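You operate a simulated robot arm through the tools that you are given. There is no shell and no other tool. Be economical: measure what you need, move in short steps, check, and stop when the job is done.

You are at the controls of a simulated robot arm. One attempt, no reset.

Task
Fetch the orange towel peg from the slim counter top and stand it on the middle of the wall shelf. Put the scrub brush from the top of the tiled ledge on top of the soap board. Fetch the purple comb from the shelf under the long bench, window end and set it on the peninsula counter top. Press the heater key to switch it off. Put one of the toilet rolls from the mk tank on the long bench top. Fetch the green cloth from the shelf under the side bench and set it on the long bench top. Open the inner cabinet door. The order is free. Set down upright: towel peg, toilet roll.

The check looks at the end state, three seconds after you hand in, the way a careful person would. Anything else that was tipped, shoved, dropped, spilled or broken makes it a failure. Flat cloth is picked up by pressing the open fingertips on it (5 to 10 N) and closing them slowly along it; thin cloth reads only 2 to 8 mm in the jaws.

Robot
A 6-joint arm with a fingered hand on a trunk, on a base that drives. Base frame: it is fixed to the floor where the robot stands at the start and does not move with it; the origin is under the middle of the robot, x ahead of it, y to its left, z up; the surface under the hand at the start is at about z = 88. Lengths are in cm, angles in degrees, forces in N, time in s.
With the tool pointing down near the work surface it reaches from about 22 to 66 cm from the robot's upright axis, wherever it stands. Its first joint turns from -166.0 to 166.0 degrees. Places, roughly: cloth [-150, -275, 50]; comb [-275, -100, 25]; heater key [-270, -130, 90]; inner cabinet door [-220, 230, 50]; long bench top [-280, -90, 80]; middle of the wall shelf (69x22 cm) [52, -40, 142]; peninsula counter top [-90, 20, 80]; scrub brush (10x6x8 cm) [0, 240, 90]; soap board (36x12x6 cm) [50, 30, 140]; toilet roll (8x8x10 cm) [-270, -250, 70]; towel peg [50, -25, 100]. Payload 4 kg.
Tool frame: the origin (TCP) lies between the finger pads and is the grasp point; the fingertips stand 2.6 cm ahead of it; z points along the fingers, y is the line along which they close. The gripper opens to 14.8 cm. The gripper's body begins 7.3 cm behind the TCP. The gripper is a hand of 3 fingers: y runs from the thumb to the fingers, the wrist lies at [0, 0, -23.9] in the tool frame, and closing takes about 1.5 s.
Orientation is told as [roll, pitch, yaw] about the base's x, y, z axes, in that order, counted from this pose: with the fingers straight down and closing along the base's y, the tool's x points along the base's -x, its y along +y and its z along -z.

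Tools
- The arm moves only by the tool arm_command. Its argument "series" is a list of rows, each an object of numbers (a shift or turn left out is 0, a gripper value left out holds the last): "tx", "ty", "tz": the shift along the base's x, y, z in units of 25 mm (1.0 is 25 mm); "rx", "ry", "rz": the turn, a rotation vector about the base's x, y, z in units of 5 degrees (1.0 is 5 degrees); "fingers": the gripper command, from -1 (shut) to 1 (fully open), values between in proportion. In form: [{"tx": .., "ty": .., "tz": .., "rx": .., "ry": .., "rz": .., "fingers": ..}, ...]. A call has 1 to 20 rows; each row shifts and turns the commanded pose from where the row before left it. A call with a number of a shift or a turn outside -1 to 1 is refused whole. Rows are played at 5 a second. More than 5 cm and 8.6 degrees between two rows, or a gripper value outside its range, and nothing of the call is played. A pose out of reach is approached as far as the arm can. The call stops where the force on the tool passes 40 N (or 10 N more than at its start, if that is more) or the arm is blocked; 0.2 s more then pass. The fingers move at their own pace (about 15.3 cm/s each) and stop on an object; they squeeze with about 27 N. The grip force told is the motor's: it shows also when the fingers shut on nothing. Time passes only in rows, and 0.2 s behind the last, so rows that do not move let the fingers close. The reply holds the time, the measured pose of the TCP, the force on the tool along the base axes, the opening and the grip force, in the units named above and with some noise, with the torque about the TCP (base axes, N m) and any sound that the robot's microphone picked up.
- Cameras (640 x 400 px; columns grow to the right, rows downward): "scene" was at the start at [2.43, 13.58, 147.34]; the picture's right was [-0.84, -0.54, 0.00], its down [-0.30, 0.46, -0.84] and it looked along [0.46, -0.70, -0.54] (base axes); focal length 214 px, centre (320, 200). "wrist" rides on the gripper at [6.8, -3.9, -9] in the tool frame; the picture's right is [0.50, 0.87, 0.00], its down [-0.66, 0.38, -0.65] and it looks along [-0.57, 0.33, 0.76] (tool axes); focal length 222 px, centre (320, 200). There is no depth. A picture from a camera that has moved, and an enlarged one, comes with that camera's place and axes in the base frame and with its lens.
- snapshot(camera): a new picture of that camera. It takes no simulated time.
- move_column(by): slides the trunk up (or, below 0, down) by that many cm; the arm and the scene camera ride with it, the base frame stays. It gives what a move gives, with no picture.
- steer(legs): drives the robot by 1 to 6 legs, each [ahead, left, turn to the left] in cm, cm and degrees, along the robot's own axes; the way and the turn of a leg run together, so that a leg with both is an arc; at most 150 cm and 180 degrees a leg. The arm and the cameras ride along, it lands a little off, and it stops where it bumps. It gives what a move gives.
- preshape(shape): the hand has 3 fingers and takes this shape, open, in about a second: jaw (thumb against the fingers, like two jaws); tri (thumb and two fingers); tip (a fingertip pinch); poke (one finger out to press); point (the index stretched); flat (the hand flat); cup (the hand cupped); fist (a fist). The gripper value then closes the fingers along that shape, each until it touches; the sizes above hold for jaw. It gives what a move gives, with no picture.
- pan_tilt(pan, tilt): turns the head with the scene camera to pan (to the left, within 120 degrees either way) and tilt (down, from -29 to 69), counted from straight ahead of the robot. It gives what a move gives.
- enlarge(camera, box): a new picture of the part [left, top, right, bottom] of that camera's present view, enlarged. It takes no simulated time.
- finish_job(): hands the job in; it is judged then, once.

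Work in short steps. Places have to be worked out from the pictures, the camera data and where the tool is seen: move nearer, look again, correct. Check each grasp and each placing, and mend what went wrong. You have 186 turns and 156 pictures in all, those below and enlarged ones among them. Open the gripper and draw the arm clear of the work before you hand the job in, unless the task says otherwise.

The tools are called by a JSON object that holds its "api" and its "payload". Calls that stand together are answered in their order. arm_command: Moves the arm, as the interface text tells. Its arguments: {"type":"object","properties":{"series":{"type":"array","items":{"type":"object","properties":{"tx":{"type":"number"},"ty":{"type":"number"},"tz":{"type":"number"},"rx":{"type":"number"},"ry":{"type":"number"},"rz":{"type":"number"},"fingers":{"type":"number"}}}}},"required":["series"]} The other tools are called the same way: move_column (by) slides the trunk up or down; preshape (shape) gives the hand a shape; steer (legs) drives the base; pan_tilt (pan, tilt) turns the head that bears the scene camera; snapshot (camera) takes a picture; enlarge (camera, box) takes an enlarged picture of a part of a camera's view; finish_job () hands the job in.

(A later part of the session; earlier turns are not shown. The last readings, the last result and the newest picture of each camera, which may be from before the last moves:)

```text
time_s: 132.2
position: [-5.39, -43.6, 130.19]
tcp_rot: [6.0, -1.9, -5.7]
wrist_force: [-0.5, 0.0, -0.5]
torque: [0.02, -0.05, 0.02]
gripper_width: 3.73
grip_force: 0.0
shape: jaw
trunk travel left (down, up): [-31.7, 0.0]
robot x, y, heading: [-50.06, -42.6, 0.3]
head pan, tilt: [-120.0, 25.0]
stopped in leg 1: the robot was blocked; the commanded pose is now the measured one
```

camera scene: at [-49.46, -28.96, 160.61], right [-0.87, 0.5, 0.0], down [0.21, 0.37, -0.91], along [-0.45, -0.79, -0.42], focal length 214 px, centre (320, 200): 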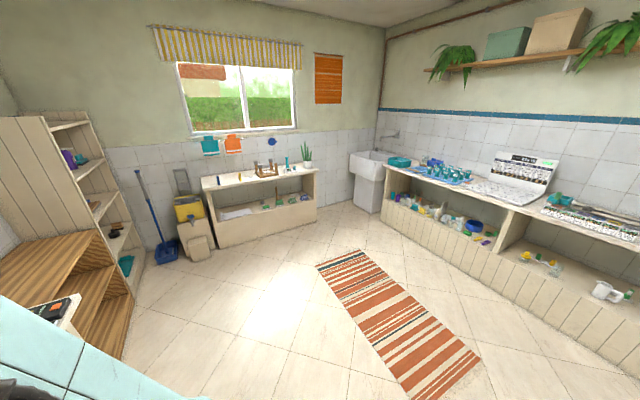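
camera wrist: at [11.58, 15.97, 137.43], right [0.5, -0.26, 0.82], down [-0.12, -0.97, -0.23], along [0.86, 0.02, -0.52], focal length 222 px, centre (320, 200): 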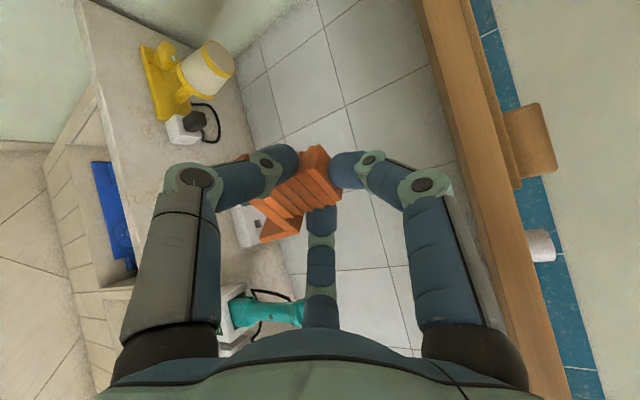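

Blocked behind after 9 cm. Look down behind to the left and right.

{"api": "pan_tilt", "payload": {"pan": 120, "tilt": 55}}

{"api": "snapshot", "payload": {"camera": "scene"}}

{"api": "pan_tilt", "payload": {"pan": -120, "tilt": 55}}

{"api": "snapshot", "payload": {"camera": "scene"}}

```text
time_s: 135.6
position: [-4.94, -43.45, 130.15]
tcp_rot: [6.0, -1.8, -5.6]
wrist_force: [0.4, 0.1, 0.1]
torque: [-0.01, -0.04, -0.03]
gripper_width: 3.75
grip_force: 0.1
shape: jaw
trunk travel left (down, up): [-31.7, 0.0]
robot x, y, heading: [-50.08, -42.81, 0.3]
head pan, tilt: [120.0, 55.0]
```

```text
87 pictures are left
camera scene: at [-57.0, -15.41, 156.21], right [0.86, 0.5, 0.0], down [0.41, -0.71, -0.57], along [-0.29, 0.5, -0.82], focal length 214 px, centre (320, 200)
```

scene: 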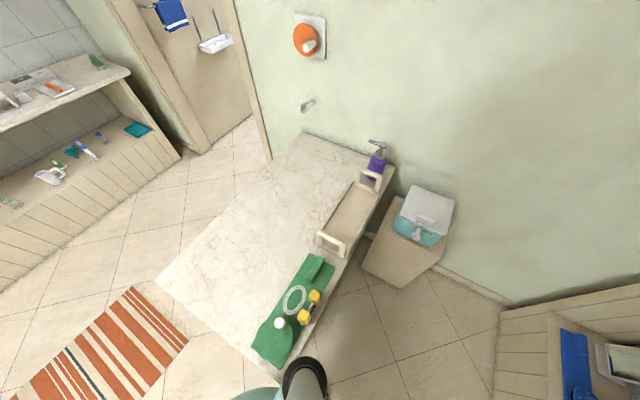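

```text
time_s: 139.0
position: [-4.86, -43.54, 130.15]
tcp_rot: [6.0, -1.8, -5.5]
wrist_force: [-0.3, 0.1, -0.1]
torque: [-0.03, 0.01, 0.0]
gripper_width: 3.77
grip_force: 0.0
shape: jaw
trunk travel left (down, up): [-31.7, 0.0]
robot x, y, heading: [-50.12, -42.75, 0.1]
head pan, tilt: [-120.0, 55.0]
```

```text
86 pictures are left
camera scene: at [-56.95, -27.9, 156.21], right [-0.87, 0.5, 0.0], down [0.41, 0.71, -0.57], along [-0.28, -0.5, -0.82], focal length 214 px, centre (320, 200)
```

scene: 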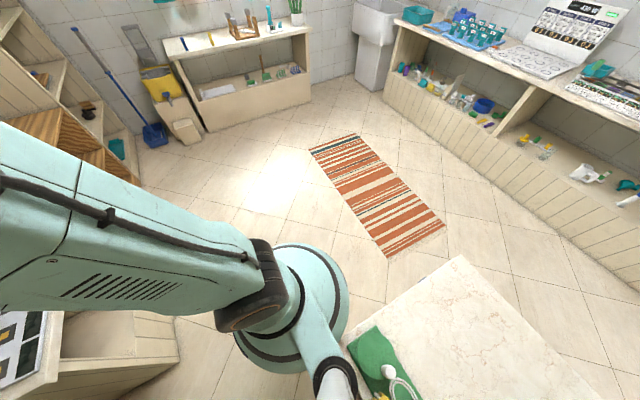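

The peninsula ends at y≈−26; I bumped its end. Move right first, then back along y≈−78 and turn around.

{"api": "steer", "payload": {"legs": [[4, 0, 0], [0, -36, 0], [-80, 0, 0], [0, 0, 180], [50, 20, 0]]}}

{"api": "pan_tilt", "payload": {"pan": 0, "tilt": 35}}

{"api": "snapshot", "payload": {"camera": "scene"}}

```text
time_s: 157.1
position: [-221.27, -95.41, 130.06]
tcp_rot: [5.8, -1.8, 172.9]
wrist_force: [0.1, -0.2, 1.3]
torque: [0.0, -0.01, -0.02]
gripper_width: 3.73
grip_force: 0.0
shape: jaw
trunk travel left (down, up): [-31.7, 0.0]
robot x, y, heading: [-176.33, -97.23, 178.3]
head pan, tilt: [-120.0, 55.0]
```

```text
time_s: 159.1
position: [-221.27, -95.43, 130.11]
tcp_rot: [5.9, -1.9, 172.8]
wrist_force: [-0.9, -0.3, 1.4]
torque: [0.01, 0.0, 0.02]
gripper_width: 3.74
grip_force: 0.0
shape: jaw
trunk travel left (down, up): [-31.7, 0.0]
robot x, y, heading: [-176.08, -97.64, 178.5]
head pan, tilt: [0.0, 35.0]
```

```text
85 pictures are left
camera scene: at [-182.29, -118.26, 159.03], right [0.02, 1.0, 0.0], down [0.57, -0.01, -0.82], along [-0.82, 0.02, -0.57], focal length 214 px, centre (320, 200)
```

scene: 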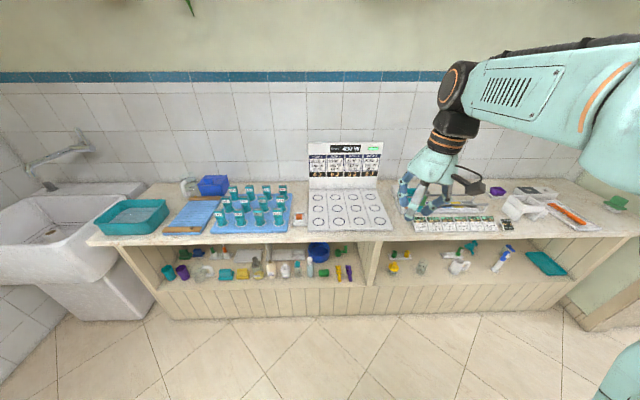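

Enlarge the bench's left half, its shelf and the sink.

{"api": "enlarge", "payload": {"camera": "scene", "box": [90, 130, 410, 320]}}

{"api": "enlarge", "payload": {"camera": "scene", "box": [150, 225, 370, 300]}}

```text
2.00 times, centred on (250, 225) of scene
camera zoom: at [-182.29, -118.26, 159.03], right [0.02, 1.0, 0.0], down [0.57, -0.01, -0.82], along [-0.82, 0.02, -0.57], focal length 429 px, centre (460, 150)
```

zoom: 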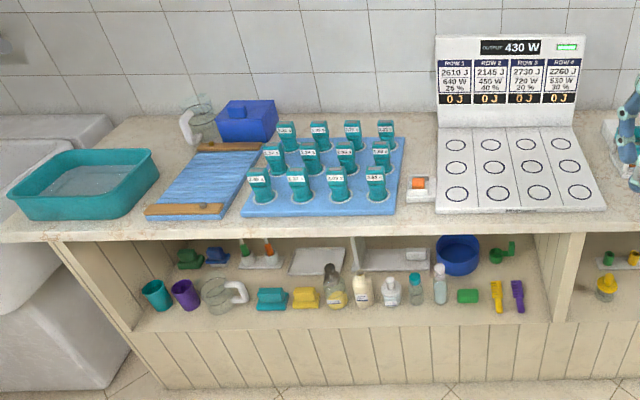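

```text
2.91 times, centred on (260, 262) of scene
camera zoom: at [-182.29, -118.26, 159.03], right [0.02, 1.0, 0.0], down [0.57, -0.01, -0.82], along [-0.82, 0.02, -0.57], focal length 624 px, centre (494, 18)
```

zoom: 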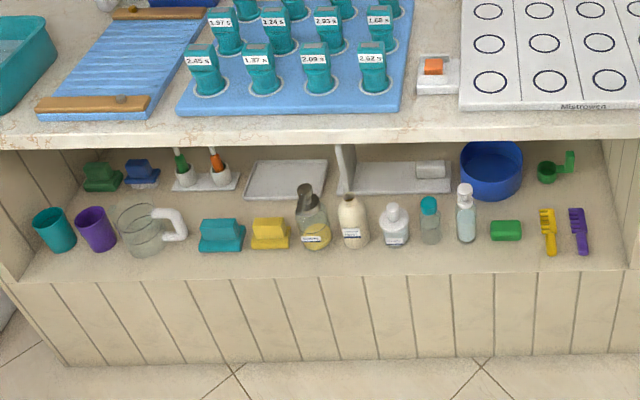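

Key: orange rocker ≈(−276,−128,83). Comb ≈(−265…−276, −96.6, 38) on the under-shelf. Drive closer to the bench and shape the hand to poke.

{"api": "steer", "payload": {"legs": [[40, 25, 1.5]]}}

{"api": "preshape", "payload": {"shape": "poke"}}

{"api": "pan_tilt", "payload": {"pan": 0, "tilt": 45}}

{"api": "snapshot", "payload": {"camera": "scene"}}

{"api": "snapshot", "payload": {"camera": "wrist"}}

```text
time_s: 161.9
position: [-260.71, -121.79, 130.17]
tcp_rot: [6.0, -1.8, 174.9]
wrist_force: [0.1, 0.4, 0.1]
torque: [0.0, -0.02, 0.01]
gripper_width: 3.73
grip_force: 0.1
shape: jaw
trunk travel left (down, up): [-31.7, 0.0]
robot x, y, heading: [-215.97, -122.55, -179.7]
head pan, tilt: [0.0, 35.0]
```

```text
time_s: 162.8
position: [-260.7, -121.76, 130.17]
tcp_rot: [5.9, -1.8, 174.9]
wrist_force: [-0.1, -0.1, -0.6]
torque: [0.02, -0.03, -0.03]
gripper_width: 0.0
grip_force: 0.1
shape: poke
trunk travel left (down, up): [-31.7, 0.0]
robot x, y, heading: [-215.83, -122.31, -179.4]
head pan, tilt: [0.0, 35.0]
```

```text
time_s: 163.5
position: [-260.62, -121.79, 130.23]
tcp_rot: [5.9, -1.7, 174.8]
wrist_force: [-0.6, -0.1, 0.0]
torque: [-0.01, 0.01, 0.0]
gripper_width: 0.01
grip_force: 0.1
shape: poke
trunk travel left (down, up): [-31.7, 0.0]
robot x, y, heading: [-215.53, -122.29, -179.4]
head pan, tilt: [0.0, 45.0]
```

```text
82 pictures are left
camera scene: at [-220.24, -143.22, 157.55], right [-0.01, 1.0, 0.0], down [0.71, 0.01, -0.71], along [-0.71, -0.01, -0.71], focal length 214 px, centre (320, 200)
```

scene: 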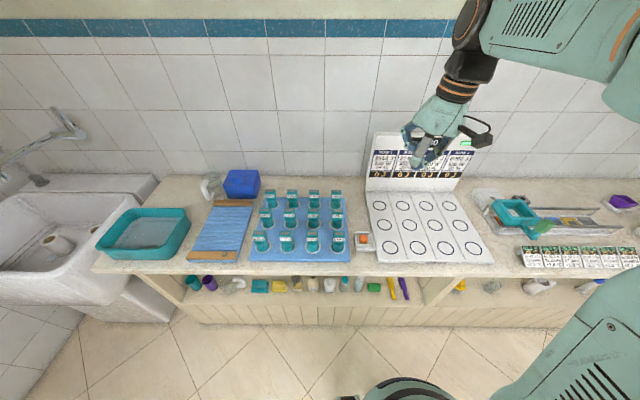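

```text
81 pictures are left
camera wrist: at [-253.22, -117.74, 138.45], right [0.42, -0.9, 0.07], down [-0.66, -0.25, 0.71], along [-0.62, -0.35, -0.7], focal length 222 px, centre (320, 200)
```

wrist: 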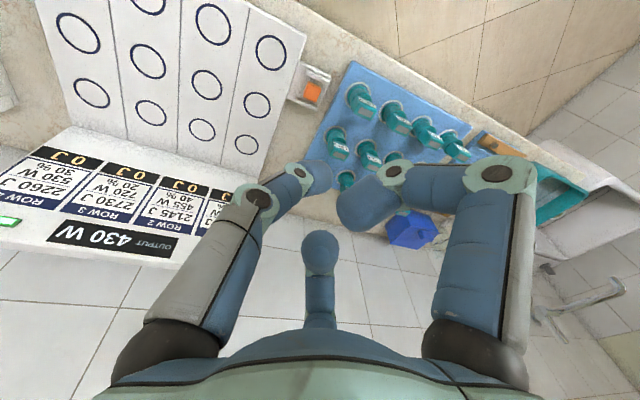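

Zoom into the key.

{"api": "enlarge", "payload": {"camera": "scene", "box": [340, 220, 400, 260]}}

{"api": "enlarge", "payload": {"camera": "wrist", "box": [280, 60, 350, 120]}}

```text
10.00 times, centred on (370, 240) of scene
camera zoom: at [-220.24, -143.22, 157.55], right [-0.01, 1.0, 0.0], down [0.71, 0.01, -0.71], along [-0.71, -0.01, -0.71], focal length 2145 px, centre (-180, -200)
```

zoom: 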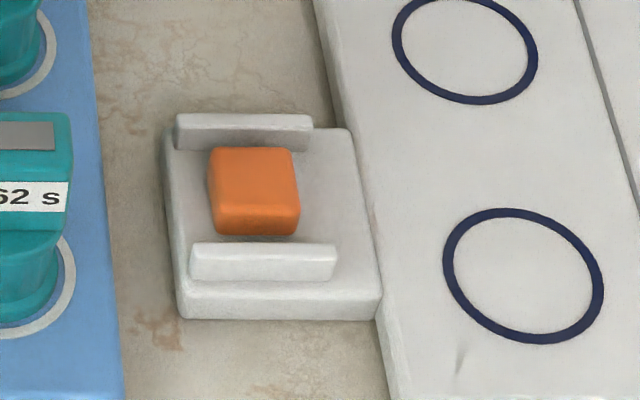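

```text
6.67 times, centred on (315, 90) of wrist
camera zoom: at [-253.22, -117.74, 138.45], right [0.42, -0.9, 0.07], down [-0.66, -0.25, 0.71], along [-0.62, -0.35, -0.7], focal length 1481 px, centre (353, 933)
```

zoom: 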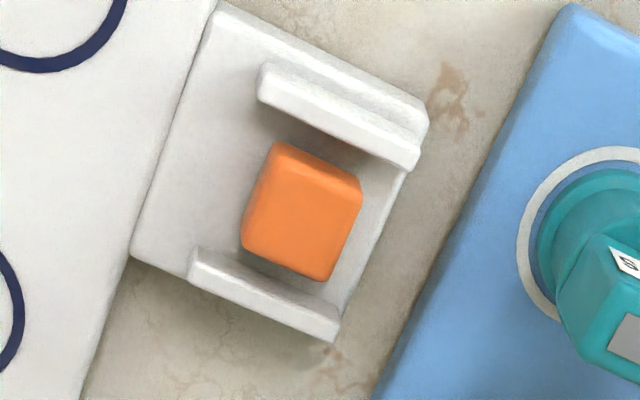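

Look at the poke shape closely.

{"api": "enlarge", "payload": {"camera": "scene", "box": [380, 70, 520, 190]}}

```text
3.33 times, centred on (450, 130) of scene
camera zoom: at [-220.24, -143.22, 157.55], right [-0.01, 1.0, 0.0], down [0.71, 0.01, -0.71], along [-0.71, -0.01, -0.71], focal length 715 px, centre (-113, 433)
```

zoom: 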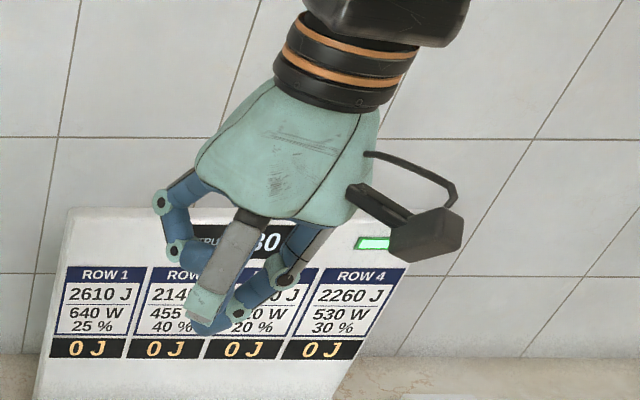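

I'll use the closed jaw as a press tool (tips on the tool axis). Straighten and lower above the key to z≈95.

{"api": "preshape", "payload": {"shape": "jaw"}}

{"api": "arm_command", "payload": {"series": [{"rx": 0.6, "ry": -0.25, "fingers": -1}, {"rx": 0.54, "ry": -0.2, "fingers": -1}, {"tx": -1, "ty": -1}, {"tx": -1, "ty": -1}, {"tx": -1, "ty": -0.25}, {"tx": -1}, {"tx": -0.15}, {"tz": -1}, {"tz": -1}, {"tz": -1}, {"tz": -1}, {"tz": -1}, {"tz": -1}, {"tz": -1}, {"tz": -1}, {"tz": -1}, {"tz": -1}, {"tz": -1}, {}]}}

{"api": "snapshot", "payload": {"camera": "wrist"}}

{"api": "enlarge", "payload": {"camera": "scene", "box": [300, 130, 460, 270]}}

```text
time_s: 164.4
position: [-260.69, -121.81, 130.03]
tcp_rot: [5.9, -1.8, 174.8]
wrist_force: [0.6, -0.6, 0.4]
torque: [0.03, -0.01, 0.0]
gripper_width: 14.79
grip_force: 0.0
shape: jaw
trunk travel left (down, up): [-31.7, 0.0]
robot x, y, heading: [-215.84, -122.25, -179.5]
head pan, tilt: [0.0, 45.0]
```

```text
time_s: 168.4
position: [-271.04, -127.43, 102.62]
tcp_rot: [-0.1, -0.1, 174.9]
wrist_force: [0.9, -0.6, 0.5]
torque: [-0.02, 0.02, 0.0]
gripper_width: 0.0
grip_force: 27.1
shape: jaw
trunk travel left (down, up): [-31.7, 0.0]
robot x, y, heading: [-215.77, -122.4, -179.3]
head pan, tilt: [0.0, 45.0]
```

```text
77 pictures are left
camera wrist: at [-263.94, -124.29, 111.64], right [0.42, -0.91, 0.0], down [-0.68, -0.32, 0.66], along [-0.59, -0.28, -0.76], focal length 222 px, centre (320, 200)
```

wrist: 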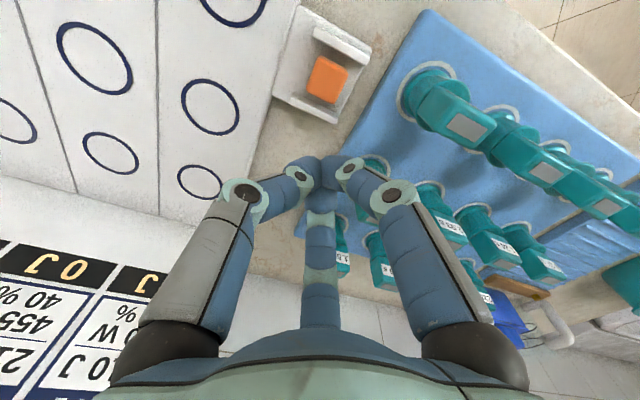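

```text
2.86 times, centred on (380, 200) of scene
camera zoom: at [-220.21, -143.22, 157.55], right [-0.01, 1.0, 0.0], down [0.71, 0.01, -0.71], along [-0.71, -0.01, -0.71], focal length 613 px, centre (149, 200)
```

zoom: 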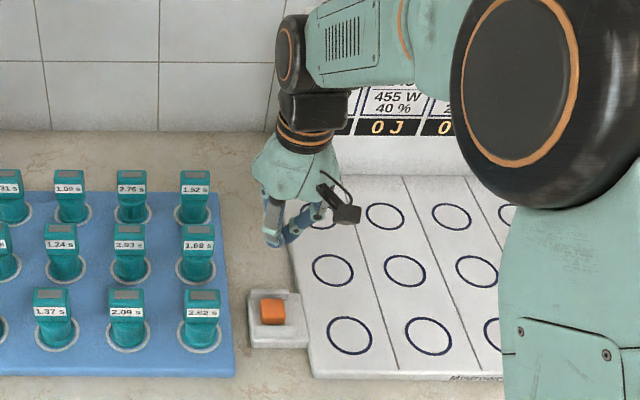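

Two views intersect at the key top ≈(−268.6,−127.1,88). Shift and lower to just above.

{"api": "arm_command", "payload": {"series": [{"tx": 0.96, "ty": 0.12}, {"tz": -1}, {"tz": -1}, {"tz": -1}, {"tz": -0.8}, {}]}}

{"api": "snapshot", "payload": {"camera": "wrist"}}

{"api": "enlarge", "payload": {"camera": "scene", "box": [320, 190, 420, 260]}}

```text
time_s: 169.8
position: [-268.48, -126.93, 93.17]
tcp_rot: [0.0, -0.2, 175.0]
wrist_force: [0.8, -0.1, 0.1]
torque: [0.0, 0.01, -0.03]
gripper_width: 0.02
grip_force: 27.1
shape: jaw
trunk travel left (down, up): [-31.7, 0.0]
robot x, y, heading: [-215.61, -122.02, -179.5]
head pan, tilt: [0.0, 45.0]
```

```text
75 pictures are left
camera wrist: at [-261.48, -123.87, 102.17], right [0.42, -0.91, 0.0], down [-0.68, -0.32, 0.66], along [-0.59, -0.28, -0.76], focal length 222 px, centre (320, 200)
```

wrist: 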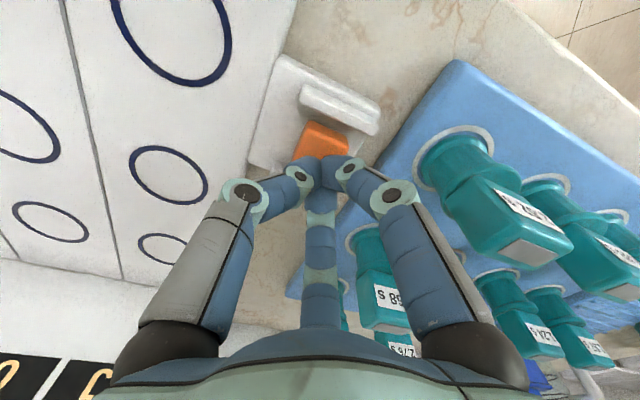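

```text
5.71 times, centred on (370, 225) of scene
camera zoom: at [-220.22, -143.22, 157.55], right [-0.01, 1.0, 0.0], down [0.71, 0.01, -0.71], along [-0.71, -0.01, -0.71], focal length 1226 px, centre (34, 57)
```

zoom: 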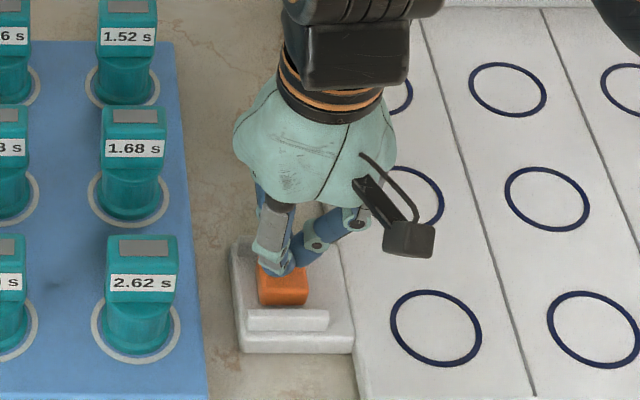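

Tips are just above the key's rear half. Shift +0.7 cm in x and press down slowly.

{"api": "arm_command", "payload": {"series": [{"tx": 0.3}, {"tz": -0.4}, {"tz": -0.2}, {"tz": -0.2}, {"tz": -0.15}, {}]}}

```text
time_s: 171.2
position: [-267.86, -127.18, 91.07]
tcp_rot: [0.1, -0.3, 175.1]
wrist_force: [2.0, -2.4, 23.8]
torque: [-0.13, -0.07, 0.03]
gripper_width: 0.02
grip_force: 27.2
shape: jaw
trunk travel left (down, up): [-31.7, 0.0]
robot x, y, heading: [-215.45, -122.53, -179.6]
head pan, tilt: [0.0, 45.0]
heard: click
```

A click was heard. Lift off and look at the key.

{"api": "arm_command", "payload": {"series": [{"tz": 1}, {"tz": 1}, {"tz": 1}, {"tz": 1}, {"tz": 1}, {"tz": 1}, {"tz": 1}]}}

{"api": "enlarge", "payload": {"camera": "scene", "box": [340, 220, 400, 260]}}

```text
time_s: 172.8
position: [-267.85, -127.23, 108.27]
tcp_rot: [0.0, -0.1, 174.9]
wrist_force: [0.0, 1.0, 0.4]
torque: [-0.02, 0.01, -0.02]
gripper_width: 0.0
grip_force: 27.4
shape: jaw
trunk travel left (down, up): [-31.7, 0.0]
robot x, y, heading: [-215.45, -122.34, -179.4]
head pan, tilt: [0.0, 45.0]
```

```text
10.00 times, centred on (370, 240) of scene
camera zoom: at [-220.2, -143.22, 157.55], right [-0.01, 1.0, 0.0], down [0.71, 0.01, -0.71], along [-0.71, -0.01, -0.71], focal length 2145 px, centre (-180, -200)
```

zoom: 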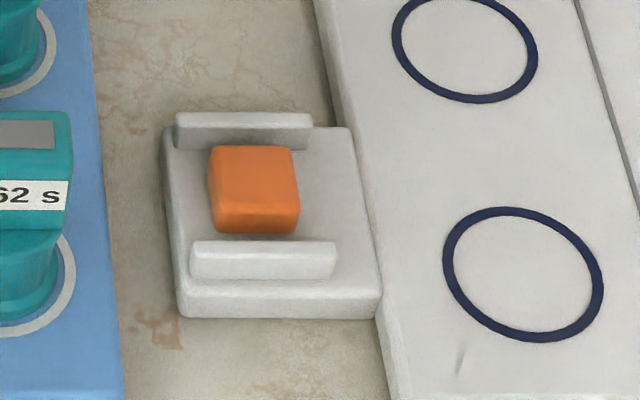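

Check the panel's read-out.

{"api": "enlarge", "payload": {"camera": "scene", "box": [350, 120, 490, 200]}}

```text
4.57 times, centred on (420, 160) of scene
camera zoom: at [-220.2, -143.22, 157.55], right [-0.01, 1.0, 0.0], down [0.71, 0.01, -0.71], along [-0.71, -0.01, -0.71], focal length 980 px, centre (-137, 383)
```

zoom: 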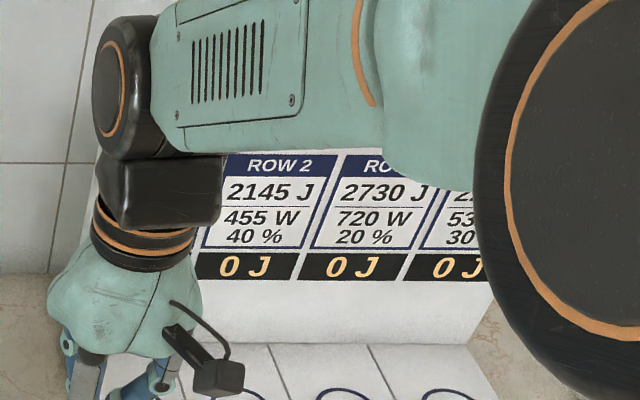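

Now the comb: back off, move to y≈−97, shape the hand for a fingertip pinch, and look at the panel too.

{"api": "steer", "payload": {"legs": [[-30, 0, 0], [0, -26, 0]]}}

{"api": "preshape", "payload": {"shape": "tip"}}

{"api": "snapshot", "payload": {"camera": "scene"}}

{"api": "arm_command", "payload": {"series": [{"fingers": -0.6}, {}, {}, {}, {}, {}]}}

{"api": "snapshot", "payload": {"camera": "wrist"}}

```text
time_s: 177.3
position: [-239.06, -100.85, 108.28]
tcp_rot: [0.0, -0.1, 174.8]
wrist_force: [-0.3, 0.2, -0.5]
torque: [0.01, 0.02, -0.01]
gripper_width: 0.0
grip_force: 26.8
shape: jaw
trunk travel left (down, up): [-31.7, 0.0]
robot x, y, heading: [-187.0, -96.06, -179.6]
head pan, tilt: [0.0, 45.0]
```

```text
time_s: 178.2
position: [-238.98, -100.82, 108.26]
tcp_rot: [0.0, -0.1, 174.8]
wrist_force: [0.4, -0.6, 0.2]
torque: [-0.02, -0.01, -0.02]
gripper_width: 14.81
grip_force: 0.0
shape: tip
trunk travel left (down, up): [-31.7, 0.0]
robot x, y, heading: [-186.41, -95.62, -179.5]
head pan, tilt: [0.0, 45.0]
```

```text
71 pictures are left
camera scene: at [-191.41, -116.84, 157.55], right [-0.01, 1.0, 0.0], down [0.71, 0.01, -0.71], along [-0.71, -0.01, -0.71], focal length 214 px, centre (320, 200)
```

scene: 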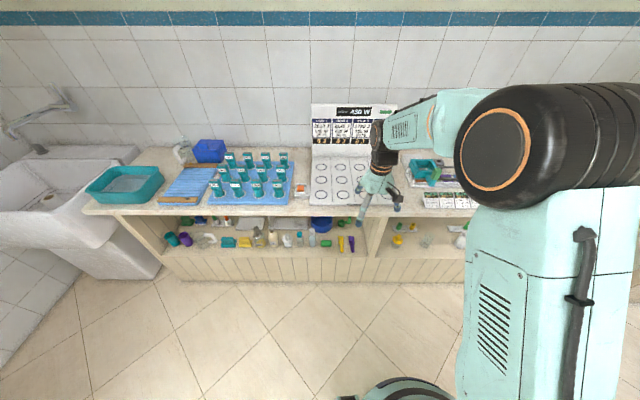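

```text
time_s: 179.6
position: [-239.1, -100.75, 108.21]
tcp_rot: [0.1, -0.1, 174.8]
wrist_force: [-0.3, 0.5, -0.5]
torque: [0.0, 0.01, 0.02]
gripper_width: 2.98
grip_force: 0.2
shape: tip
trunk travel left (down, up): [-31.7, 0.0]
robot x, y, heading: [-186.7, -95.92, -179.7]
head pan, tilt: [0.0, 45.0]
```

```text
70 pictures are left
camera wrist: at [-231.94, -97.61, 117.21], right [0.42, -0.91, 0.0], down [-0.69, -0.32, 0.66], along [-0.59, -0.28, -0.76], focal length 222 px, centre (320, 200)
```

wrist: 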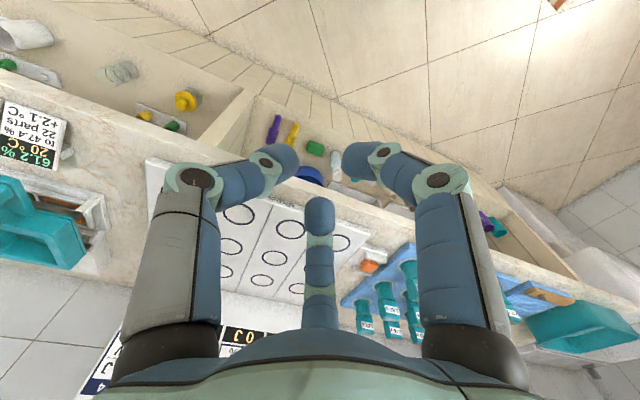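

Tip shape equals jaw. Zoom the panel to see whether output changed.

{"api": "enlarge", "payload": {"camera": "scene", "box": [300, 95, 410, 155]}}

```text
5.82 times, centred on (355, 125) of scene
camera zoom: at [-191.41, -116.84, 157.55], right [-0.01, 1.0, 0.0], down [0.71, 0.01, -0.71], along [-0.71, -0.01, -0.71], focal length 1248 px, centre (116, 636)
```

zoom: 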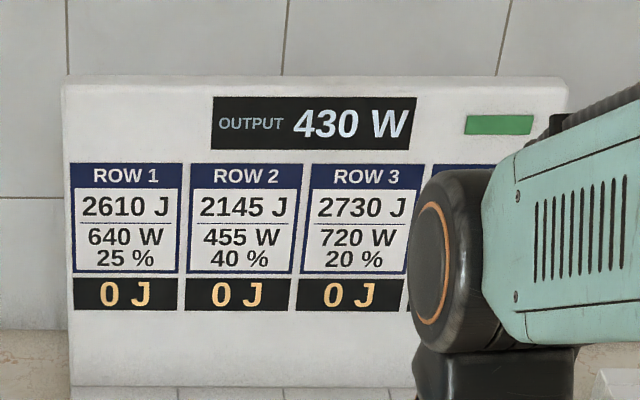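

The indicator looks dark now – heater off. For the comb I yaw the hand +90° (camera up, fingers straddling), then lower the trunk.

{"api": "arm_command", "payload": {"series": [{"rz": 1}, {"rz": 1}, {"rz": 1}, {"rz": 1}, {"rz": 1}, {"rz": 1}, {"rz": 1}, {"rz": 1}, {"rz": 1}, {"rz": 1}, {"rz": 1}, {"rz": 1}, {"rz": 1}, {"rz": 1}, {"rz": 1}, {"rz": 1}, {"rz": 1}, {"rz": 1}, {"rz": 1}]}}

{"api": "arm_command", "payload": {"series": [{"ry": 1}, {"ry": 1}, {"ry": 1}, {"ry": 1}, {"ry": 1}, {"ry": 1}, {"ry": 1}, {"ry": 1}, {"ry": 1}, {"ry": 1}, {}]}}

{"api": "move_column", "payload": {"by": -31}}

{"api": "snapshot", "payload": {"camera": "wrist"}}

```text
time_s: 183.6
position: [-238.9, -101.49, 108.22]
tcp_rot: [0.0, 0.4, -90.5]
wrist_force: [0.2, -0.5, -0.1]
torque: [0.02, -0.01, -0.02]
gripper_width: 2.98
grip_force: 0.1
shape: tip
out of reach, approached as far as the arm can: row 19
trunk travel left (down, up): [-31.7, 0.0]
robot x, y, heading: [-186.46, -95.99, -179.8]
head pan, tilt: [0.0, 45.0]
```

```text
time_s: 186.0
position: [-238.78, -100.64, 108.17]
tcp_rot: [-42.4, 1.6, -91.7]
wrist_force: [-0.3, 0.8, 0.1]
torque: [-0.01, 0.02, -0.01]
gripper_width: 2.99
grip_force: 0.0
shape: tip
out of reach, approached as far as the arm can: row 8, 9
trunk travel left (down, up): [-31.7, 0.0]
robot x, y, heading: [-186.42, -95.76, -179.5]
head pan, tilt: [0.0, 45.0]
```

```text
time_s: 189.1
position: [-238.98, -100.68, 77.21]
tcp_rot: [-44.3, 1.1, -91.2]
wrist_force: [0.2, -1.7, -1.1]
torque: [0.01, 0.02, -0.03]
gripper_width: 2.99
grip_force: 0.0
shape: tip
trunk travel left (down, up): [-0.7, 31.0]
robot x, y, heading: [-186.71, -95.59, -179.6]
head pan, tilt: [0.0, 45.0]
```

```text
68 pictures are left
camera wrist: at [-235.31, -94.36, 86.47], right [0.63, 0.5, -0.59], down [0.71, -0.67, 0.19], along [-0.31, -0.55, -0.78], focal length 222 px, centre (320, 200)
```

wrist: 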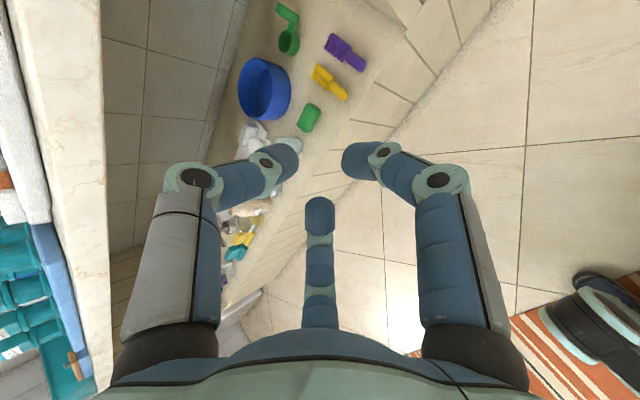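

Comb: handle end ≈(−265.5,−96.6), shelf z≈37.5. Lower in front of the bench to z≈52, align y.

{"api": "arm_command", "payload": {"series": [{"tz": -1, "fingers": -0.3}, {"tz": -1}, {"tz": -1, "ty": 0.8}, {"tz": -1, "ty": 0.84}, {"tz": -1}, {"tz": -1}, {"tz": -1}, {"tz": -1}, {"tz": -1}, {"tz": -1}, {"tx": -1}, {"tx": -1}, {"tx": -1}, {"tx": -1}, {}]}}

{"api": "snapshot", "payload": {"camera": "wrist"}}

```text
time_s: 192.3
position: [-249.51, -101.98, 53.63]
tcp_rot: [-44.2, 1.0, -91.2]
wrist_force: [0.0, 0.8, 0.1]
torque: [0.0, -0.03, 0.02]
gripper_width: 5.13
grip_force: 0.0
shape: tip
out of reach, approached as far as the arm can: row 4, 5, 6, 7, 8, 9, 10
trunk travel left (down, up): [-0.7, 31.0]
robot x, y, heading: [-187.06, -95.96, -179.5]
head pan, tilt: [0.0, 45.0]
```

```text
67 pictures are left
camera wrist: at [-245.9, -95.54, 62.92], right [0.63, 0.5, -0.59], down [0.71, -0.67, 0.19], along [-0.3, -0.55, -0.78], focal length 222 px, centre (320, 200)
```

wrist: 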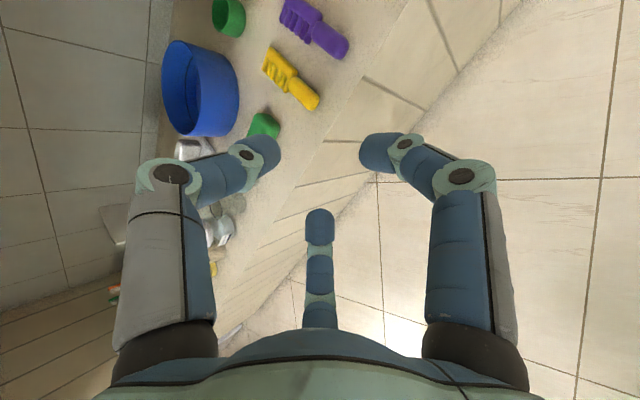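

Near a wrist-yaw limit; shifting the robot 15 cm to its right gives margin. Then realign y to −96.6.

{"api": "steer", "payload": {"legs": [[0, -15, 0]]}}

{"api": "arm_command", "payload": {"series": [{"ty": -1}, {"ty": -1}, {"ty": -1}, {"ty": -1}, {}]}}

{"api": "snapshot", "payload": {"camera": "wrist"}}

```text
time_s: 194.2
position: [-249.74, -86.95, 53.73]
tcp_rot: [-44.1, 1.0, -91.4]
wrist_force: [1.3, -0.1, -1.3]
torque: [0.03, -0.03, -0.01]
gripper_width: 5.16
grip_force: 0.1
shape: tip
trunk travel left (down, up): [-0.7, 31.0]
robot x, y, heading: [-186.81, -80.84, -179.8]
head pan, tilt: [0.0, 45.0]
```

```text
time_s: 195.4
position: [-249.62, -96.92, 53.82]
tcp_rot: [-44.3, 1.1, -91.4]
wrist_force: [0.1, 1.0, -0.8]
torque: [0.0, -0.01, -0.02]
gripper_width: 5.14
grip_force: 0.0
shape: tip
trunk travel left (down, up): [-0.7, 31.0]
robot x, y, heading: [-186.59, -81.01, -179.9]
head pan, tilt: [0.0, 45.0]
```

```text
66 pictures are left
camera wrist: at [-245.89, -90.51, 63.05], right [0.63, 0.5, -0.59], down [0.71, -0.68, 0.19], along [-0.31, -0.54, -0.78], focal length 222 px, centre (320, 200)
```

wrist: 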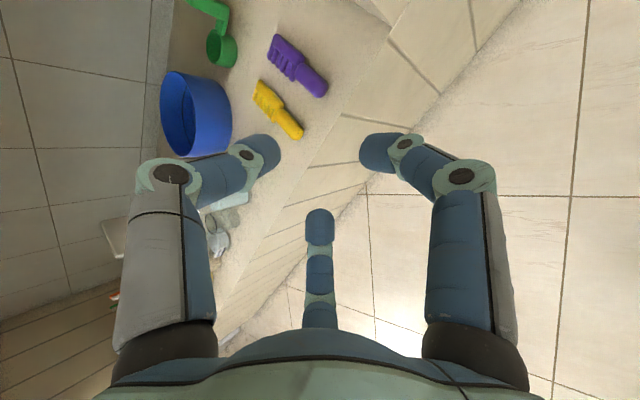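

Handle ≈(−264…−268, −96.2). Approach along the tool direction to just above it.

{"api": "arm_command", "payload": {"series": [{"tx": -1, "tz": -0.5, "ty": 0.1}, {"tx": -1, "tz": -0.6, "ty": 0.1}, {"tx": -1, "tz": -0.6, "ty": 0.1}, {"tx": -1, "tz": -0.7}, {"tx": -1, "tz": -0.8}, {"tx": -0.8, "tz": -0.8}, {}]}}

{"api": "snapshot", "payload": {"camera": "wrist"}}

```text
time_s: 197.1
position: [-264.17, -96.01, 43.68]
tcp_rot: [-44.2, 1.0, -91.6]
wrist_force: [0.8, -0.4, -0.4]
torque: [0.02, 0.02, 0.01]
gripper_width: 5.16
grip_force: 0.1
shape: tip
trunk travel left (down, up): [-0.7, 31.0]
robot x, y, heading: [-186.49, -80.64, -179.5]
head pan, tilt: [0.0, 45.0]
```

```text
65 pictures are left
camera wrist: at [-260.54, -89.66, 52.98], right [0.63, 0.5, -0.59], down [0.71, -0.68, 0.19], along [-0.31, -0.55, -0.78], focal length 222 px, centre (320, 200)
```

wrist: 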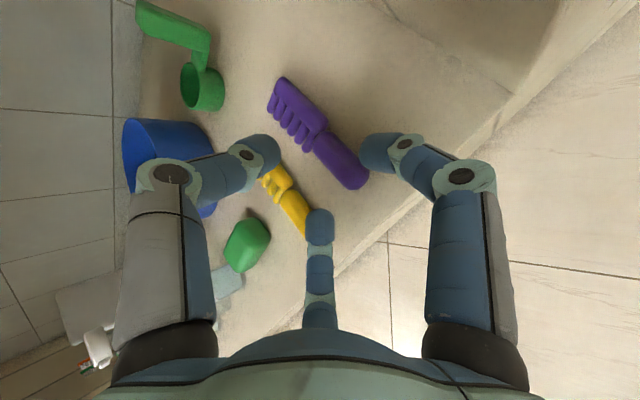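

Aligned. Descend to the shelf with small steps.

{"api": "arm_command", "payload": {"series": [{"tx": -0.4, "tz": -0.4}, {"tz": -0.3, "tx": -0.1}, {"tz": -0.2}, {}, {"tz": -0.15}, {}]}}

{"api": "snapshot", "payload": {"camera": "wrist"}}

```text
time_s: 198.4
position: [-265.4, -96.0, 40.95]
tcp_rot: [-44.2, 1.1, -91.4]
wrist_force: [0.6, 0.7, 0.1]
torque: [0.02, 0.01, -0.02]
gripper_width: 5.12
grip_force: 0.2
shape: tip
trunk travel left (down, up): [-0.7, 31.0]
robot x, y, heading: [-186.68, -81.07, -179.6]
head pan, tilt: [0.0, 45.0]
```

```text
64 pictures are left
camera wrist: at [-261.77, -89.59, 50.32], right [0.63, 0.5, -0.59], down [0.71, -0.68, 0.19], along [-0.31, -0.54, -0.78], focal length 222 px, centre (320, 200)
```

wrist: 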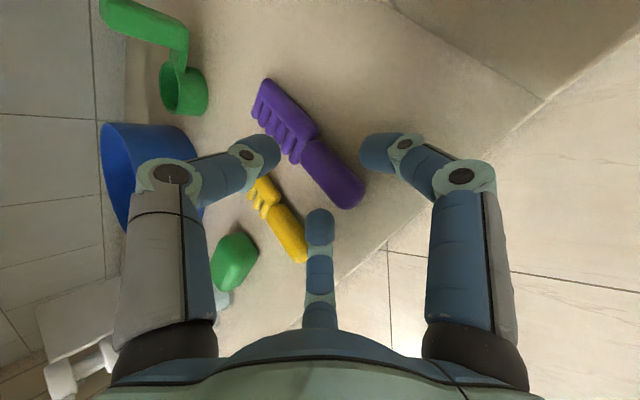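

No contact yet; continue down.

{"api": "arm_command", "payload": {"series": [{"tz": -0.25, "tx": -0.1}, {}, {"tz": -0.2}, {}, {"tz": -0.15}, {}]}}

```text
time_s: 199.8
position: [-265.68, -96.05, 39.61]
tcp_rot: [-44.2, 1.1, -91.4]
wrist_force: [0.6, 0.1, -0.1]
torque: [0.02, -0.03, -0.01]
gripper_width: 5.13
grip_force: 0.0
shape: tip
trunk travel left (down, up): [-0.7, 31.0]
robot x, y, heading: [-186.8, -80.79, -179.5]
head pan, tilt: [0.0, 45.0]
```

{"api": "arm_command", "payload": {"series": [{"tz": -0.2}, {}, {"tz": -0.2}, {}, {"tz": -0.15}, {}]}}

{"api": "snapshot", "payload": {"camera": "wrist"}}

```text
time_s: 201.2
position: [-265.59, -96.1, 38.44]
tcp_rot: [-44.4, 1.0, -91.2]
wrist_force: [4.3, 0.6, 17.1]
torque: [0.02, 0.03, 0.0]
gripper_width: 4.97
grip_force: 0.0
shape: tip
trunk travel left (down, up): [-0.7, 31.0]
robot x, y, heading: [-186.89, -81.05, -179.7]
head pan, tilt: [0.0, 45.0]
```

```text
63 pictures are left
camera wrist: at [-261.87, -89.67, 47.67], right [0.63, 0.5, -0.6], down [0.71, -0.68, 0.19], along [-0.31, -0.55, -0.78], focal length 222 px, centre (320, 200)
```

wrist: 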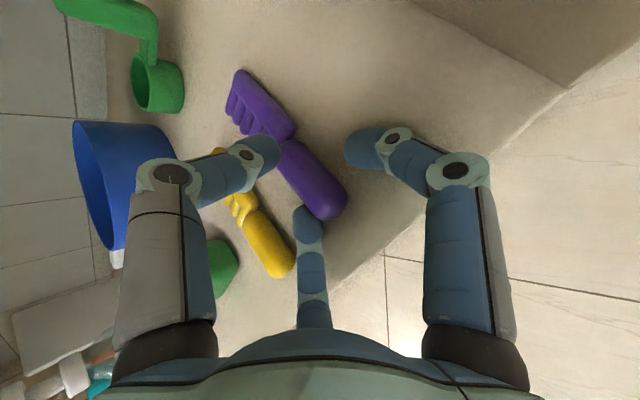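

Contact with the shelf (17 N), handle between the tips. Ease and close.

{"api": "arm_command", "payload": {"series": [{"tz": 0.1, "fingers": -0.4}, {"fingers": -0.6}, {"fingers": -0.8}, {"fingers": -1}, {"fingers": -1}, {"fingers": -1}, {"fingers": -1}]}}

{"api": "snapshot", "payload": {"camera": "wrist"}}

```text
time_s: 202.8
position: [-265.63, -96.07, 38.58]
tcp_rot: [-44.3, 1.0, -91.4]
wrist_force: [-2.6, 0.1, 11.4]
torque: [-0.07, 0.57, -0.02]
gripper_width: 2.51
grip_force: 26.7
shape: tip
trunk travel left (down, up): [-0.7, 31.0]
robot x, y, heading: [-186.97, -80.94, -179.5]
head pan, tilt: [0.0, 45.0]
```

```text
62 pictures are left
camera wrist: at [-261.9, -89.68, 47.81], right [0.63, 0.5, -0.6], down [0.71, -0.68, 0.19], along [-0.31, -0.55, -0.78], focal length 222 px, centre (320, 200)
```

wrist: 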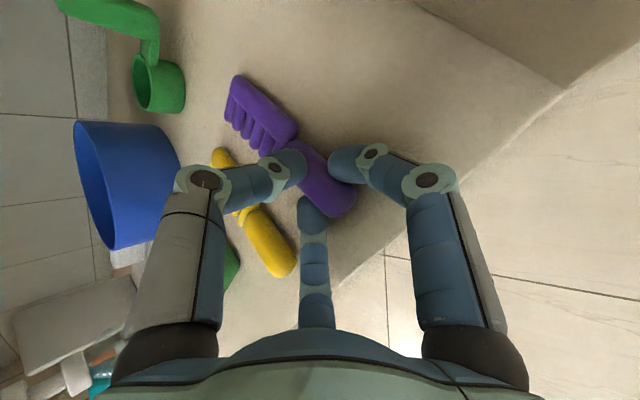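

Grip at 2.5 cm. Lift slightly and back out a little.

{"api": "arm_command", "payload": {"series": [{"tz": 0.3, "fingers": -1}, {"tz": 0.5}, {"tz": 0.8}, {"tz": 0.8, "tx": 0.3}, {"tx": 1, "tz": 0.3}, {"tx": 1, "tz": 0.3}, {"tx": 1, "tz": 0.3}, {"tx": 1}, {}]}}

{"api": "snapshot", "payload": {"camera": "wrist"}}

```text
time_s: 204.8
position: [-254.87, -96.14, 46.5]
tcp_rot: [-44.2, 1.0, -91.4]
wrist_force: [0.8, -0.4, -0.6]
torque: [0.0, -0.01, -0.01]
gripper_width: 2.28
grip_force: 27.0
shape: tip
trunk travel left (down, up): [-0.7, 31.0]
robot x, y, heading: [-186.79, -80.97, -179.4]
head pan, tilt: [0.0, 45.0]
```

```text
61 pictures are left
camera wrist: at [-251.26, -89.82, 55.9], right [0.63, 0.5, -0.59], down [0.71, -0.68, 0.19], along [-0.31, -0.55, -0.78], focal length 222 px, centre (320, 200)
```

wrist: 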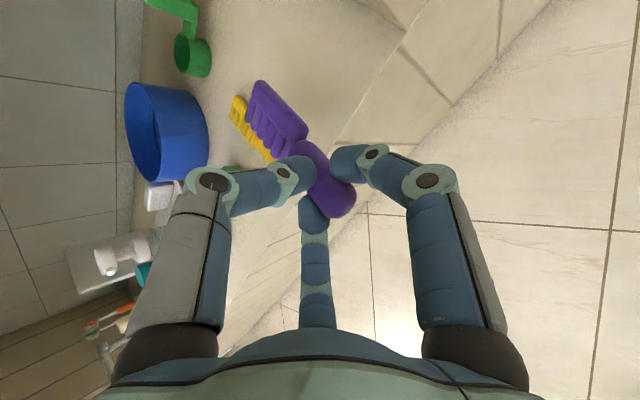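

Comb held. Back away, raise the trunk, then turn toward the peninsula's end.

{"api": "steer", "payload": {"legs": [[-45, 0, 0]]}}

{"api": "move_column", "payload": {"by": 31}}

{"api": "arm_command", "payload": {"series": [{"tz": 1, "tx": 0.5}, {"tz": 1, "tx": 0.5}, {"tz": 1, "tx": 0.5}, {"tz": 1, "tx": 0.5}, {"tz": 1}, {"tz": 1}, {"tz": 1}, {"tz": 1}, {"tz": 1}, {}]}}

{"api": "steer", "payload": {"legs": [[0, 0, -90], [0, -52, 0]]}}

{"api": "pan_tilt", "payload": {"pan": 0, "tilt": 45}}

{"api": "snapshot", "payload": {"camera": "scene"}}

```text
time_s: 207.6
position: [-209.86, -95.83, 46.63]
tcp_rot: [-44.1, 1.2, -91.5]
wrist_force: [-0.4, -0.7, -0.6]
torque: [-0.02, -0.01, 0.02]
gripper_width: 2.28
grip_force: 26.7
shape: tip
trunk travel left (down, up): [-0.7, 31.0]
robot x, y, heading: [-141.7, -80.44, -179.7]
head pan, tilt: [0.0, 45.0]
```

```text
time_s: 210.7
position: [-209.71, -95.89, 77.66]
tcp_rot: [-44.2, 1.0, -91.5]
wrist_force: [0.3, 0.5, -0.7]
torque: [-0.02, 0.02, 0.04]
gripper_width: 2.29
grip_force: 26.6
shape: tip
trunk travel left (down, up): [-31.7, 0.0]
robot x, y, heading: [-141.37, -80.6, -179.6]
head pan, tilt: [0.0, 45.0]
```

```text
time_s: 212.9
position: [-204.74, -95.79, 100.09]
tcp_rot: [-44.1, 1.1, -91.4]
wrist_force: [-0.3, -0.5, -0.1]
torque: [-0.02, -0.01, 0.04]
gripper_width: 2.32
grip_force: 27.1
shape: tip
trunk travel left (down, up): [-31.7, 0.0]
robot x, y, heading: [-141.34, -80.81, -179.7]
head pan, tilt: [0.0, 45.0]
```

```text
time_s: 221.7
position: [-104.98, -17.04, 100.08]
tcp_rot: [-44.2, 1.1, 178.7]
wrist_force: [0.4, 0.3, 0.6]
torque: [0.0, -0.02, -0.03]
gripper_width: 2.3
grip_force: 26.4
shape: tip
trunk travel left (down, up): [-31.7, 0.0]
robot x, y, heading: [-89.65, -80.28, 90.6]
head pan, tilt: [0.0, 45.0]
```

```text
time_s: 222.3
position: [-104.96, -17.08, 100.12]
tcp_rot: [-44.2, 1.2, 178.7]
wrist_force: [-0.4, -0.2, 0.0]
torque: [0.01, 0.01, 0.01]
gripper_width: 2.28
grip_force: 27.3
shape: tip
trunk travel left (down, up): [-31.7, 0.0]
robot x, y, heading: [-89.71, -80.32, 90.7]
head pan, tilt: [0.0, 45.0]
```

```text
60 pictures are left
camera scene: at [-110.68, -75.22, 157.55], right [1.0, 0.01, 0.0], down [0.01, -0.71, -0.71], along [-0.01, 0.71, -0.71], focal length 214 px, centre (320, 200)
```

scene: 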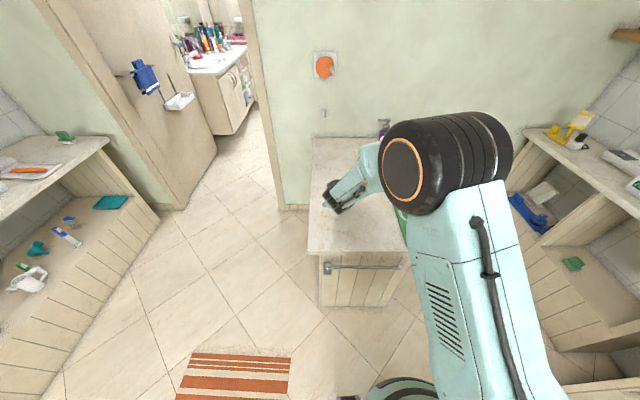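

Hand is over the peninsula's near-left part. Check below with the wrist camera.

{"api": "snapshot", "payload": {"camera": "wrist"}}

```text
59 pictures are left
camera wrist: at [-98.4, -20.76, 109.36], right [0.5, -0.63, -0.59], down [-0.68, -0.71, 0.19], along [-0.55, 0.31, -0.78], focal length 222 px, centre (320, 200)
```

wrist: 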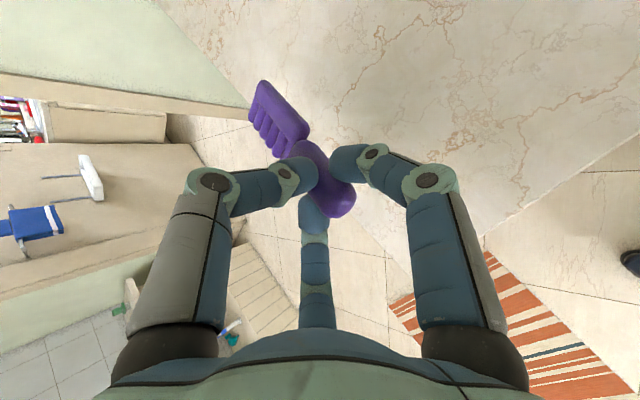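

Shift +8 cm x and +7 cm y, then lower toward the counter.

{"api": "arm_command", "payload": {"series": [{"tx": 1, "ty": 1}, {"tx": 1, "ty": 1}, {"tx": 1, "ty": 0.8}, {"tx": 0.2}, {"tz": -1}, {"tz": -1}, {"tz": -0.8}, {}]}}

{"api": "enlarge", "payload": {"camera": "scene", "box": [290, 130, 430, 250]}}

```text
time_s: 224.1
position: [-96.82, -9.97, 93.09]
tcp_rot: [-44.2, 1.1, 178.7]
wrist_force: [-0.7, 0.4, -0.5]
torque: [-0.01, -0.01, 0.04]
gripper_width: 2.26
grip_force: 27.2
shape: tip
trunk travel left (down, up): [-31.7, 0.0]
robot x, y, heading: [-89.53, -79.93, 90.7]
head pan, tilt: [0.0, 45.0]
```

```text
3.33 times, centred on (360, 190) of scene
camera zoom: at [-110.68, -75.23, 157.55], right [1.0, 0.01, 0.0], down [0.01, -0.71, -0.71], along [-0.01, 0.71, -0.71], focal length 715 px, centre (187, 233)
```

zoom: 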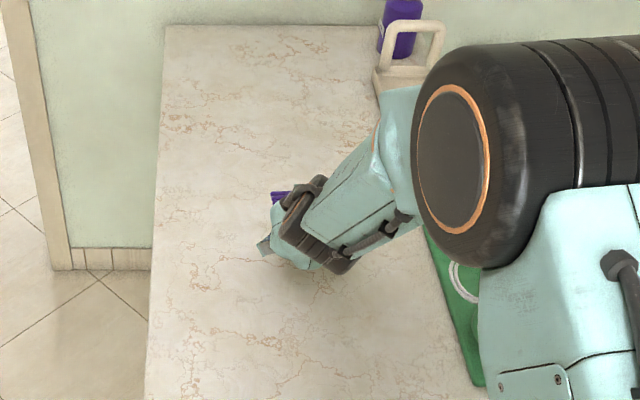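

Clear marble below. Lower in steps until contact.

{"api": "arm_command", "payload": {"series": [{"tz": -0.6}, {"tz": -0.5}, {"tz": -0.3}, {"tz": -0.3}, {"tz": -0.2}, {}]}}

```text
time_s: 225.5
position: [-96.81, -9.98, 88.48]
tcp_rot: [-44.2, 1.1, 178.7]
wrist_force: [-0.5, -0.3, -0.1]
torque: [0.02, 0.01, 0.01]
gripper_width: 2.27
grip_force: 27.5
shape: tip
trunk travel left (down, up): [-31.7, 0.0]
robot x, y, heading: [-89.98, -80.08, 90.4]
head pan, tilt: [0.0, 45.0]
```

{"api": "arm_command", "payload": {"series": [{"tz": -0.3}, {}, {"tz": -0.3}, {}, {"tz": -0.2}, {}, {"tz": -0.2}, {}]}}

{"api": "snapshot", "payload": {"camera": "wrist"}}

```text
time_s: 227.3
position: [-96.82, -10.05, 85.84]
tcp_rot: [-44.3, 1.1, 178.7]
wrist_force: [0.5, -0.2, -0.5]
torque: [0.0, -0.02, 0.0]
gripper_width: 2.29
grip_force: 26.7
shape: tip
trunk travel left (down, up): [-31.7, 0.0]
robot x, y, heading: [-89.43, -79.92, 90.7]
head pan, tilt: [0.0, 45.0]
```

```text
57 pictures are left
camera wrist: at [-90.33, -13.78, 95.07], right [0.5, -0.63, -0.59], down [-0.67, -0.71, 0.19], along [-0.55, 0.31, -0.78], focal length 222 px, centre (320, 200)
```

wrist: 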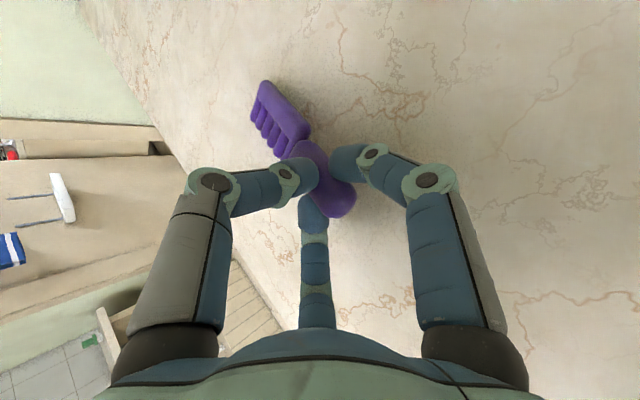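

Shadow is close under the comb; continue.

{"api": "arm_command", "payload": {"series": [{"tz": -0.25}, {}, {"tz": -0.2}, {}, {"tz": -0.2}, {}, {"tz": -0.15}, {}]}}

```text
time_s: 229.1
position: [-96.89, -9.93, 83.89]
tcp_rot: [-44.3, 1.2, 178.7]
wrist_force: [0.4, -0.3, 1.9]
torque: [0.23, 0.0, -0.02]
gripper_width: 2.29
grip_force: 27.0
shape: tip
trunk travel left (down, up): [-31.7, 0.0]
robot x, y, heading: [-89.49, -80.01, 90.5]
head pan, tilt: [0.0, 45.0]
```

First contact at the comb's far end. Lower 4 mm more and release.

{"api": "arm_command", "payload": {"series": [{"tz": -0.15}, {}, {"fingers": -0.7}, {"fingers": -0.5}, {"fingers": -0.2}, {"fingers": 0}, {"tz": 0.5, "ty": -0.5}, {"tz": 1, "ty": -0.8}, {"tz": 1, "ty": -0.5}, {"tz": 1}, {"tz": 1}]}}

{"api": "snapshot", "payload": {"camera": "wrist"}}

```text
time_s: 231.5
position: [-97.0, -14.56, 94.6]
tcp_rot: [-44.2, 1.1, 178.7]
wrist_force: [1.0, -0.5, 0.9]
torque: [0.0, 0.02, -0.04]
gripper_width: 7.34
grip_force: 0.0
shape: tip
trunk travel left (down, up): [-31.7, 0.0]
robot x, y, heading: [-89.63, -80.15, 90.4]
head pan, tilt: [0.0, 45.0]
```

```text
56 pictures are left
camera wrist: at [-90.55, -18.24, 103.91], right [0.5, -0.63, -0.59], down [-0.68, -0.71, 0.19], along [-0.55, 0.3, -0.78], focal length 222 px, centre (320, 200)
```

wrist: 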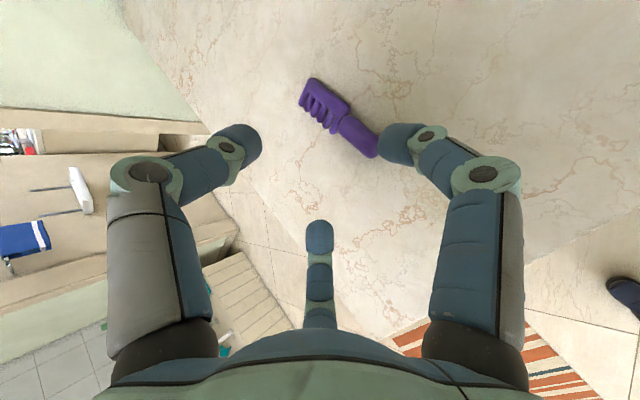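

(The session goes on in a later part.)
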